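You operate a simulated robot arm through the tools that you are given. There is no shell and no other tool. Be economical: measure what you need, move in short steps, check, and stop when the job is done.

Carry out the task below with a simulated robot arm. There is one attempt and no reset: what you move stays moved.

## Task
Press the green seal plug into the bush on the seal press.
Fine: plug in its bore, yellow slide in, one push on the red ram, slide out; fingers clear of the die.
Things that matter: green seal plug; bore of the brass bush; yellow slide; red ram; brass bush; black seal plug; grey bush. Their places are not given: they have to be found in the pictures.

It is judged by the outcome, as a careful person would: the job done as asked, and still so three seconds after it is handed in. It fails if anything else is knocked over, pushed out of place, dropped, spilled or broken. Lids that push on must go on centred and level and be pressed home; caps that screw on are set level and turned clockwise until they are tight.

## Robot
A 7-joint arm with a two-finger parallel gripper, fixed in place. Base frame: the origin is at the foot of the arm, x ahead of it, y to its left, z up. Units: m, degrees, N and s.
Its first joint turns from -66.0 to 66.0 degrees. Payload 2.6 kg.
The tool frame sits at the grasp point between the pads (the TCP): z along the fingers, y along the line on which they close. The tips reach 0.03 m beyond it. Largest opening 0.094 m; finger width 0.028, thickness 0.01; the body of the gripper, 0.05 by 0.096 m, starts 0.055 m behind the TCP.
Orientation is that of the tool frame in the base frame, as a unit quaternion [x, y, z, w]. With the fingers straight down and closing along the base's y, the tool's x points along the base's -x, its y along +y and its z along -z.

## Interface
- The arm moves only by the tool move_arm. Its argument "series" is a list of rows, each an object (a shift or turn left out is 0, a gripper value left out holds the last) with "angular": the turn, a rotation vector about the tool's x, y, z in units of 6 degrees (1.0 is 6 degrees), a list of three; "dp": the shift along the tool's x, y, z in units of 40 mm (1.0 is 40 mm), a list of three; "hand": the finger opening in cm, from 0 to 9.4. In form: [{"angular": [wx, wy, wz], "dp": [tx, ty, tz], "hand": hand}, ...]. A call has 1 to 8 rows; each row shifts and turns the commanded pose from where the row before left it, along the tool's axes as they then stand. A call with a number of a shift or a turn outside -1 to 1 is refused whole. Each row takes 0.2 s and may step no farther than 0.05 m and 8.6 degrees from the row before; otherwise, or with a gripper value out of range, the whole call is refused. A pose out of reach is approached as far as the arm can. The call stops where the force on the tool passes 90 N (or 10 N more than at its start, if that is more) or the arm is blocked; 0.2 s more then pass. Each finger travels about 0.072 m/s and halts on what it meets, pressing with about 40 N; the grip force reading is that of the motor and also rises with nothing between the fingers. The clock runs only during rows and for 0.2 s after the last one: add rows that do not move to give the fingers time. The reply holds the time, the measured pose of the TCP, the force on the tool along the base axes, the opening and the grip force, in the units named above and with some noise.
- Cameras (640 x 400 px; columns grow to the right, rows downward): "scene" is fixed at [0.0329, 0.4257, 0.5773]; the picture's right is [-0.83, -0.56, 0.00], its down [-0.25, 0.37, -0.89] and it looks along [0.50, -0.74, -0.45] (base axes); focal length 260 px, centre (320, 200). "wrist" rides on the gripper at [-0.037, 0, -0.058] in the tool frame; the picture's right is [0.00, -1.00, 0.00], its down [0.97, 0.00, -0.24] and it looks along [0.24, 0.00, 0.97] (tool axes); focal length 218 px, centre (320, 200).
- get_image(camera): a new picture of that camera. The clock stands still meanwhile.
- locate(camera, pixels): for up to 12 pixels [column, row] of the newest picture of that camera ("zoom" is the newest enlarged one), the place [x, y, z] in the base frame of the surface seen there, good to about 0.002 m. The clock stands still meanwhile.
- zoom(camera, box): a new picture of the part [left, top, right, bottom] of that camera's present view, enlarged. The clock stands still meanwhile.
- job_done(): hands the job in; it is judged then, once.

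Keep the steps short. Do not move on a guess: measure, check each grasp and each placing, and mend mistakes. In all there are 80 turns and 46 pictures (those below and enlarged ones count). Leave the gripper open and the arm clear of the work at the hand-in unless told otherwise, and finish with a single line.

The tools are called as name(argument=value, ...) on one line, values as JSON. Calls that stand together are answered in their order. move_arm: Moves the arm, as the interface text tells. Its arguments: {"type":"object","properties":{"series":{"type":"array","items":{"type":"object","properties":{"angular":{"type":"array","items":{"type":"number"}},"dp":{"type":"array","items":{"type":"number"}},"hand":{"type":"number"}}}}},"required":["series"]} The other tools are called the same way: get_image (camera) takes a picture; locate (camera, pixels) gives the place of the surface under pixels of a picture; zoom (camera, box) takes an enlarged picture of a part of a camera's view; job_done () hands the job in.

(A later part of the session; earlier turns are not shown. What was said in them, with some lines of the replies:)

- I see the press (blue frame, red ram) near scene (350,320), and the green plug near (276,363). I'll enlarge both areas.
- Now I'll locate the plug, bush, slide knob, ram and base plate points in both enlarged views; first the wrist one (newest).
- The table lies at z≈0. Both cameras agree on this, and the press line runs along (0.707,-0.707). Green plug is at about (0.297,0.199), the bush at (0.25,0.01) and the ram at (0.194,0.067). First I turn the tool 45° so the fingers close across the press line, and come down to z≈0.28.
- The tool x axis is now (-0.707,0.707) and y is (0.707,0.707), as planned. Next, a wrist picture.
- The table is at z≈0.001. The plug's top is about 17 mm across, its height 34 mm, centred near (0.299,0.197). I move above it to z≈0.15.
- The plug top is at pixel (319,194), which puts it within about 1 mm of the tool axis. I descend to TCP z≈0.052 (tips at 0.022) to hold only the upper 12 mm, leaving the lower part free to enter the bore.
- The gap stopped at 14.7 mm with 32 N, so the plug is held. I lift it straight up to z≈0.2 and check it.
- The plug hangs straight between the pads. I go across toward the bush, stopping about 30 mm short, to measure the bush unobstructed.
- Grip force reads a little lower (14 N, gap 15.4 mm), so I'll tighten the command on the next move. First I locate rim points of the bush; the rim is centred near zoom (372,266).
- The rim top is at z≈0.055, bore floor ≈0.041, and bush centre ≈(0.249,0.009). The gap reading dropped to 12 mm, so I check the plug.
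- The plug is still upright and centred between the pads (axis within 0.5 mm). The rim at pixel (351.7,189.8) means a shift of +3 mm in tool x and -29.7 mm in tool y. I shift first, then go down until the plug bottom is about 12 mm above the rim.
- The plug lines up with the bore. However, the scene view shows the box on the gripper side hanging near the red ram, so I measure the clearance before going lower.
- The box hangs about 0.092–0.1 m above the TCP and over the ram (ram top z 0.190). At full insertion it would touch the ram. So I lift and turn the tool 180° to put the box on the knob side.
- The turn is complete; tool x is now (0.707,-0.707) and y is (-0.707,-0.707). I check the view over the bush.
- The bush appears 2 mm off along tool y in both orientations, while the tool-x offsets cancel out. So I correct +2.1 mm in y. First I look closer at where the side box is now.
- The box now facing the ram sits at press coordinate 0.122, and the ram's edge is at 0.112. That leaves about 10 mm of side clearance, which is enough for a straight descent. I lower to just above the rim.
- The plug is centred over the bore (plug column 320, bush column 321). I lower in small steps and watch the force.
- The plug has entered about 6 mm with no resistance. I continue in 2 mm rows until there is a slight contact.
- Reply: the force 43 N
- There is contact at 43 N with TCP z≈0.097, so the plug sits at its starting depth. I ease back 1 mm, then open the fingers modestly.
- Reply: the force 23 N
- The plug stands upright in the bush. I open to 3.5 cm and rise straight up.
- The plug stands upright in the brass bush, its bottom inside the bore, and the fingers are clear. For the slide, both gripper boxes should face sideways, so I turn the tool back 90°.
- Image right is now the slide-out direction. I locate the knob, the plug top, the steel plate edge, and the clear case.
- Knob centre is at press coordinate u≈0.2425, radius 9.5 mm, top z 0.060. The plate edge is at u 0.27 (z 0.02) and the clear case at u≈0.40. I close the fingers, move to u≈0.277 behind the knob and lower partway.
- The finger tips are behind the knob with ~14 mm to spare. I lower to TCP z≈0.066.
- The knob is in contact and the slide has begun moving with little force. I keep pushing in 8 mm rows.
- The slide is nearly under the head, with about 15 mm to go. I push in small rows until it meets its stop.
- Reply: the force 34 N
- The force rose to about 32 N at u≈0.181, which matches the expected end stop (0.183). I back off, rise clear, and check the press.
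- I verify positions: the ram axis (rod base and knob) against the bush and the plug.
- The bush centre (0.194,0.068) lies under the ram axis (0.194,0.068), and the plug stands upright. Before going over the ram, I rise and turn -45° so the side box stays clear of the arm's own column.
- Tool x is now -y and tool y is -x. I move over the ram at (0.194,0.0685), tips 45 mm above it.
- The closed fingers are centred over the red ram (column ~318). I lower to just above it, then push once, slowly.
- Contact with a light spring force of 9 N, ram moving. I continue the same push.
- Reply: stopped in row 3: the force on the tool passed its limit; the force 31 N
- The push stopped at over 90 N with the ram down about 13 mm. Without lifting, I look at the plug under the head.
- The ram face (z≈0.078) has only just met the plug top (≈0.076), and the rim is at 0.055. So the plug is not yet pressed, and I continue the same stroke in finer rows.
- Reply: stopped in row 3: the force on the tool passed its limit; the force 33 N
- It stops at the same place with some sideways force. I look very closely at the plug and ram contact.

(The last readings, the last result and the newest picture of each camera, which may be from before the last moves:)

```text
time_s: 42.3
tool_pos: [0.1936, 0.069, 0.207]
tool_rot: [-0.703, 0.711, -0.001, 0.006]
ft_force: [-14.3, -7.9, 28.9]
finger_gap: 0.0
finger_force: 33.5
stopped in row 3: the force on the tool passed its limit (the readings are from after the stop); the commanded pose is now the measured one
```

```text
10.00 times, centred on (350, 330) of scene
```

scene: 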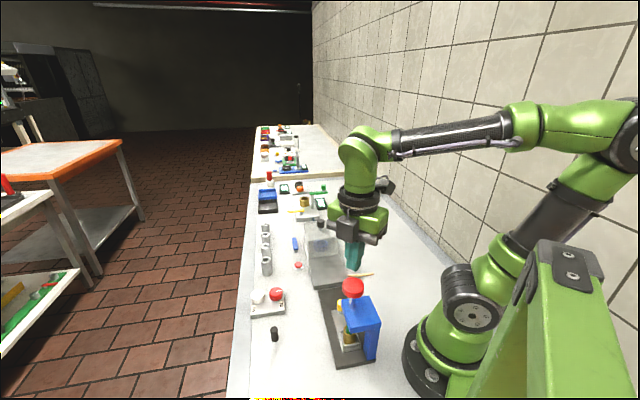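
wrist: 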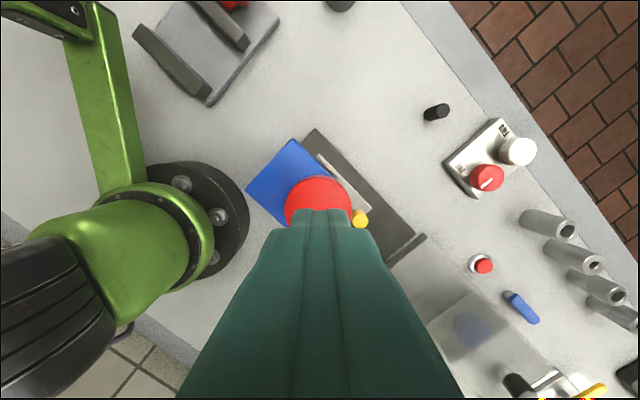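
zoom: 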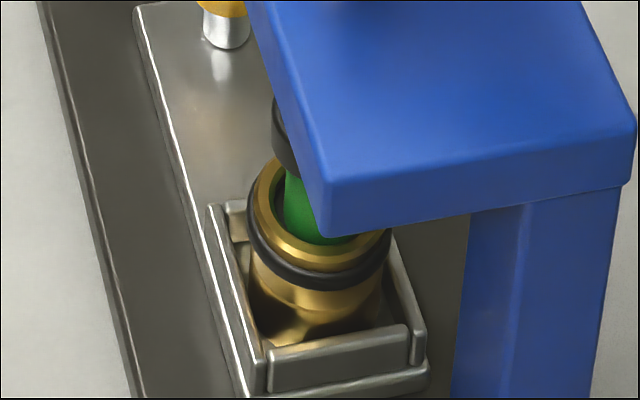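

A black ring has appeared round the bush that was not there before the push. The ram is also hard against its stop, and repeated pressing moved nothing. So the press action has taken effect, and I won't push again. I lift straight up and check.

move_arm(series=[{"dp": [0, 0, -0.1]}, {"dp": [0, 0, -0.2]}, {"dp": [0, 0, -0.4]}, {"dp": [0, 0, -0.6]}, {"dp": [0, 0, -0.6]}, {}])

zoom(camera="scene", box=[320, 270, 380, 350])

```text
time_s: 43.7
tool_pos: [0.1914, 0.0691, 0.2816]
tool_rot: [-0.705, 0.709, -0.001, 0.005]
ft_force: [-0.5, -0.5, -0.3]
finger_gap: 0.0
finger_force: 32.7
```

```text
5.00 times, centred on (350, 310) of scene
```

zoom: 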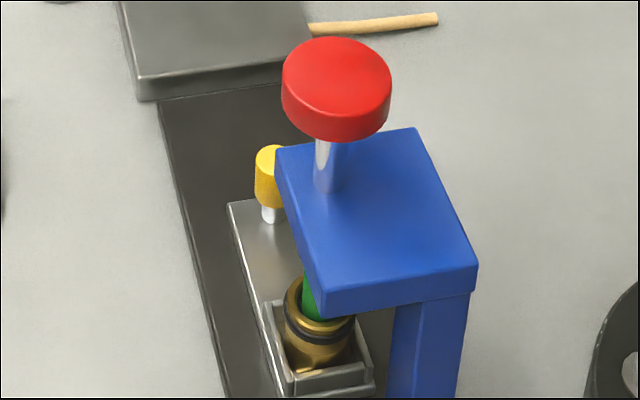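

The ram has sprung back up and the ring remains. Next I pull the slide out: turn back +45° here, well above the ram.

move_arm(series=[{"angular": [0, 0, 1]}, {"angular": [0, 0, 1]}, {"angular": [0, 0, 1]}, {"angular": [0, 0, 1]}, {"angular": [0, 0, 1]}, {"angular": [0, 0, 1]}, {"angular": [0, 0, 1]}, {"angular": [0, 0, 0.5]}])

move_arm(series=[{"dp": [0, -0.6, 0], "hand": 6}, {"dp": [0.03, -0.6, 0]}, {"dp": [0, -0.6, 0]}, {"dp": [0, -0.49, 0]}, {}, {}])

get_image(camera="wrist")

```text
time_s: 45.5
tool_pos: [0.1936, 0.0693, 0.2826]
tool_rot: [-0.379, 0.926, 0.0, 0.006]
ft_force: [-0.2, 0.4, -1.1]
finger_gap: 0.0
finger_force: 33.1
```

```text
time_s: 46.9
tool_pos: [0.2567, 0.0029, 0.2837]
tool_rot: [-0.379, 0.925, 0.0, 0.006]
ft_force: [0.3, 0.1, 0.0]
finger_gap: 0.0599
finger_force: 0.1
```

```text
8 pictures are left
```

wrist: 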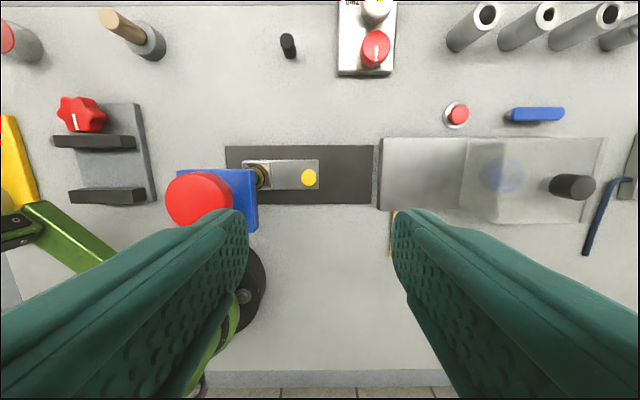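

The knob is at u≈0.165 and my TCP at u≈0.179, with the open fingers set to straddle it. I level out the small 0.6° tilt and go down in stages.

move_arm(series=[{"angular": [-0.044, 0.105, 0]}, {"dp": [0, 0, 0.9]}, {"dp": [0, 0, 0.9]}, {"dp": [0, 0, 0.9]}, {"dp": [0, 0, 0.7]}, {}])

get_image(camera="wrist")

```text
time_s: 48.3
tool_pos: [0.2557, 0.0042, 0.1464]
tool_rot: [-0.38, 0.925, 0.001, 0.0]
ft_force: [-0.5, -0.2, 0.0]
finger_gap: 0.06
finger_force: 0.0
```

```text
7 pictures are left
```

wrist: 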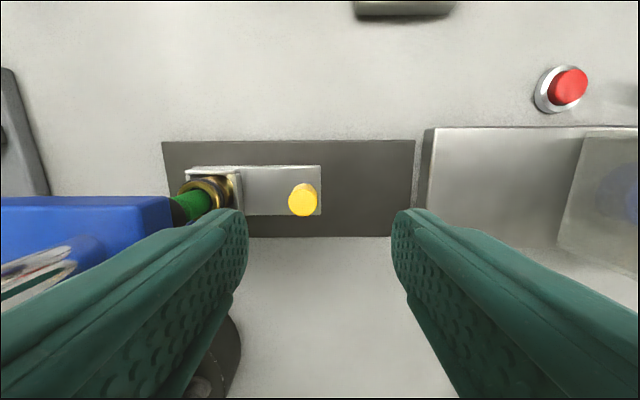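

Level now; the left finger has about 8 mm to the knob and is clear of the head. I descend to z≈0.066.

move_arm(series=[{"dp": [0, 0, 0.7]}, {"dp": [0, 0, 0.7]}, {"dp": [0, 0, 0.6]}, {}])

move_arm(series=[{"dp": [0, -0.15, 0]}, {"dp": [0, -0.15, 0]}, {"dp": [0, -0.15, 0]}, {"dp": [0, -0.2, 0]}, {"dp": [0, -0.2, 0]}, {"dp": [0, -0.2, 0]}, {"dp": [0, -0.2, 0]}, {"dp": [0, -0.2, 0]}])

get_image(camera="wrist")

```text
time_s: 49.3
tool_pos: [0.2543, 0.0042, 0.0644]
tool_rot: [-0.38, 0.925, 0.001, -0.001]
ft_force: [-0.4, 0.2, -0.3]
finger_gap: 0.0598
finger_force: 0.0
```

```text
time_s: 51.1
tool_pos: [0.2969, -0.0378, 0.0648]
tool_rot: [-0.38, 0.925, 0.001, 0.0]
ft_force: [-0.5, -0.4, -0.1]
finger_gap: 0.0605
finger_force: 0.6
```

```text
6 pictures are left
```

wrist: 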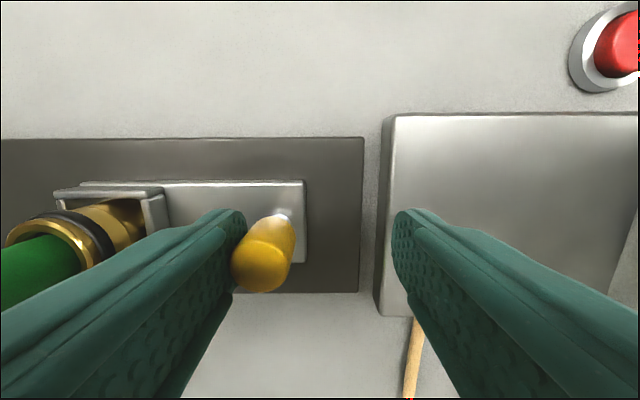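

The slide is coming out with the plug and bush. About 26 mm remains; I continue, more finely near the end.

move_arm(series=[{"dp": [0, -0.2, 0]}, {"dp": [0, -0.2, 0]}, {"dp": [0, -0.15, 0]}, {"dp": [0, -0.06, 0]}, {"dp": [0, -0.03, 0]}])

```text
time_s: 52.3
tool_pos: [0.3139, -0.0561, 0.0659]
tool_rot: [-0.379, 0.925, 0.001, -0.001]
ft_force: [-0.9, 1.0, 0.2]
finger_gap: 0.0603
finger_force: 0.4
```

move_arm(series=[{"dp": [0, -0.04, 0]}, {"dp": [0, -0.04, 0]}])

```text
time_s: 52.9
tool_pos: [0.3161, -0.0571, 0.0644]
tool_rot: [-0.379, 0.925, 0.0, -0.001]
ft_force: [-1.0, 1.1, 0.7]
finger_gap: 0.0605
finger_force: 0.3
```

move_arm(series=[{"dp": [0, -0.04, 0]}, {"dp": [0, -0.04, 0]}])

get_image(camera="wrist")

```text
time_s: 53.5
tool_pos: [0.319, -0.0599, 0.0647]
tool_rot: [-0.38, 0.925, 0.002, -0.002]
ft_force: [-7.5, 5.5, -2.2]
finger_gap: 0.0649
finger_force: 4.5
```

```text
5 pictures are left
```

wrist: 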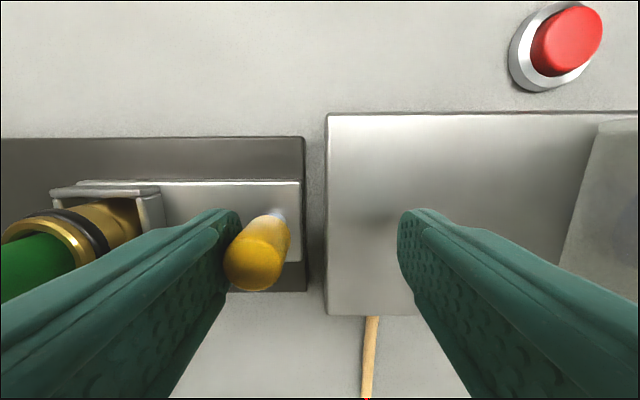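

The slide hit its outer stop (force up, the finger pushed open slightly), and its end is level with the base end as at the start. I ease the finger off the knob by 5 mm and rise straight up.

move_arm(series=[{"dp": [0, 0.13, 0]}, {}, {"dp": [0, 0, -0.6]}, {"dp": [0, 0, -0.8]}, {"dp": [0, 0, -0.8]}, {"dp": [0, 0, -0.8]}, {"dp": [0, 0, -0.8]}, {}])

zoom(camera="scene", box=[250, 240, 400, 370])

zoom(camera="wrist", box=[180, 120, 360, 250])

```text
time_s: 55.3
tool_pos: [0.3171, -0.0552, 0.217]
tool_rot: [-0.38, 0.925, 0.001, 0.0]
ft_force: [-0.1, -0.4, 0.3]
finger_gap: 0.0601
finger_force: 0.1
```

```text
3.08 times, centred on (325, 305) of scene
```

zoom: 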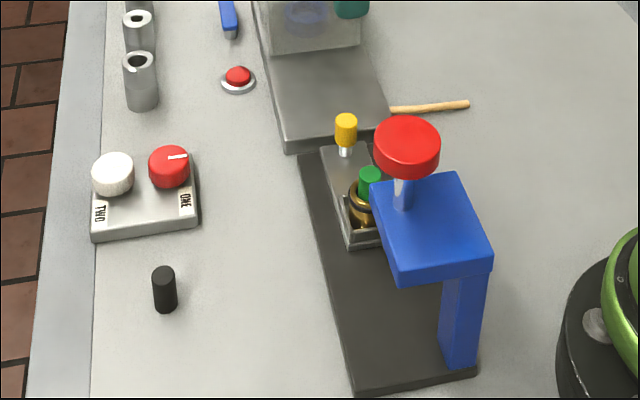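

```text
3.08 times, centred on (270, 185) of wrist
```

zoom: 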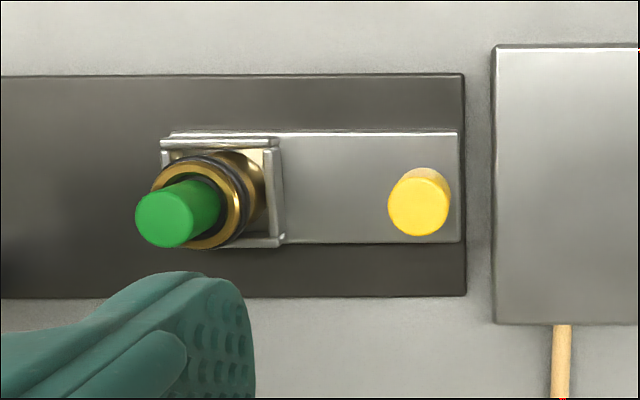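

The slide is out, the plug is upright in the bush, and the ring has stayed. I check the plug's height and position against before.

locate(camera="zoom", pixels=[[164, 219], [150, 215], [178, 222], [225, 170], [222, 240], [420, 207], [252, 180], [458, 180]])

```text
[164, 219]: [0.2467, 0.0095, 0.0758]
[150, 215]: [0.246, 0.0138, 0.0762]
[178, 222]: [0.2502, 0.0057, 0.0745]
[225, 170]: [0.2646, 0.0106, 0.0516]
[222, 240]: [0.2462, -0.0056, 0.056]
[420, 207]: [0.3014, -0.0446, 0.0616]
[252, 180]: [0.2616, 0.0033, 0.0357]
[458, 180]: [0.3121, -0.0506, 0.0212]
```

The plug top is at z≈0.0758, so its bottom (0.042) rests on the bore floor (~0.041). It is fully seated, level and centred, and the ring from the push is in place. I raise the arm clear with the gripper open.

move_arm(series=[{"dp": [0, 0, -0.8], "hand": 8}, {"dp": [0, 0, -0.8]}, {"dp": [0, 0, -0.8]}, {}])

get_image(camera="scene")

```text
time_s: 56.3
tool_pos: [0.317, -0.0562, 0.3151]
tool_rot: [-0.38, 0.925, 0.001, -0.001]
ft_force: [0.8, -0.6, -0.2]
finger_gap: 0.0798
finger_force: 0.1
```

```text
2 pictures are left
```

scene: 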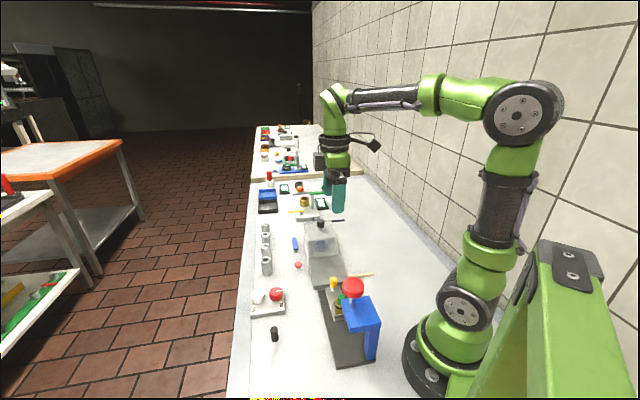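

Everything else stands where it was, the arm is clear and the gripper is open. I hand the job in.

job_done()

```text
The job is handed in.
```

The green plug is seated on the bore floor of the brass bush (its top stands about 20 mm above the rim); the ram got one push, stopped twice by the 90 N limit before release, which left a black ring round the bush that I took as the sign it pressed; the slide is back out and the fingers are clear.
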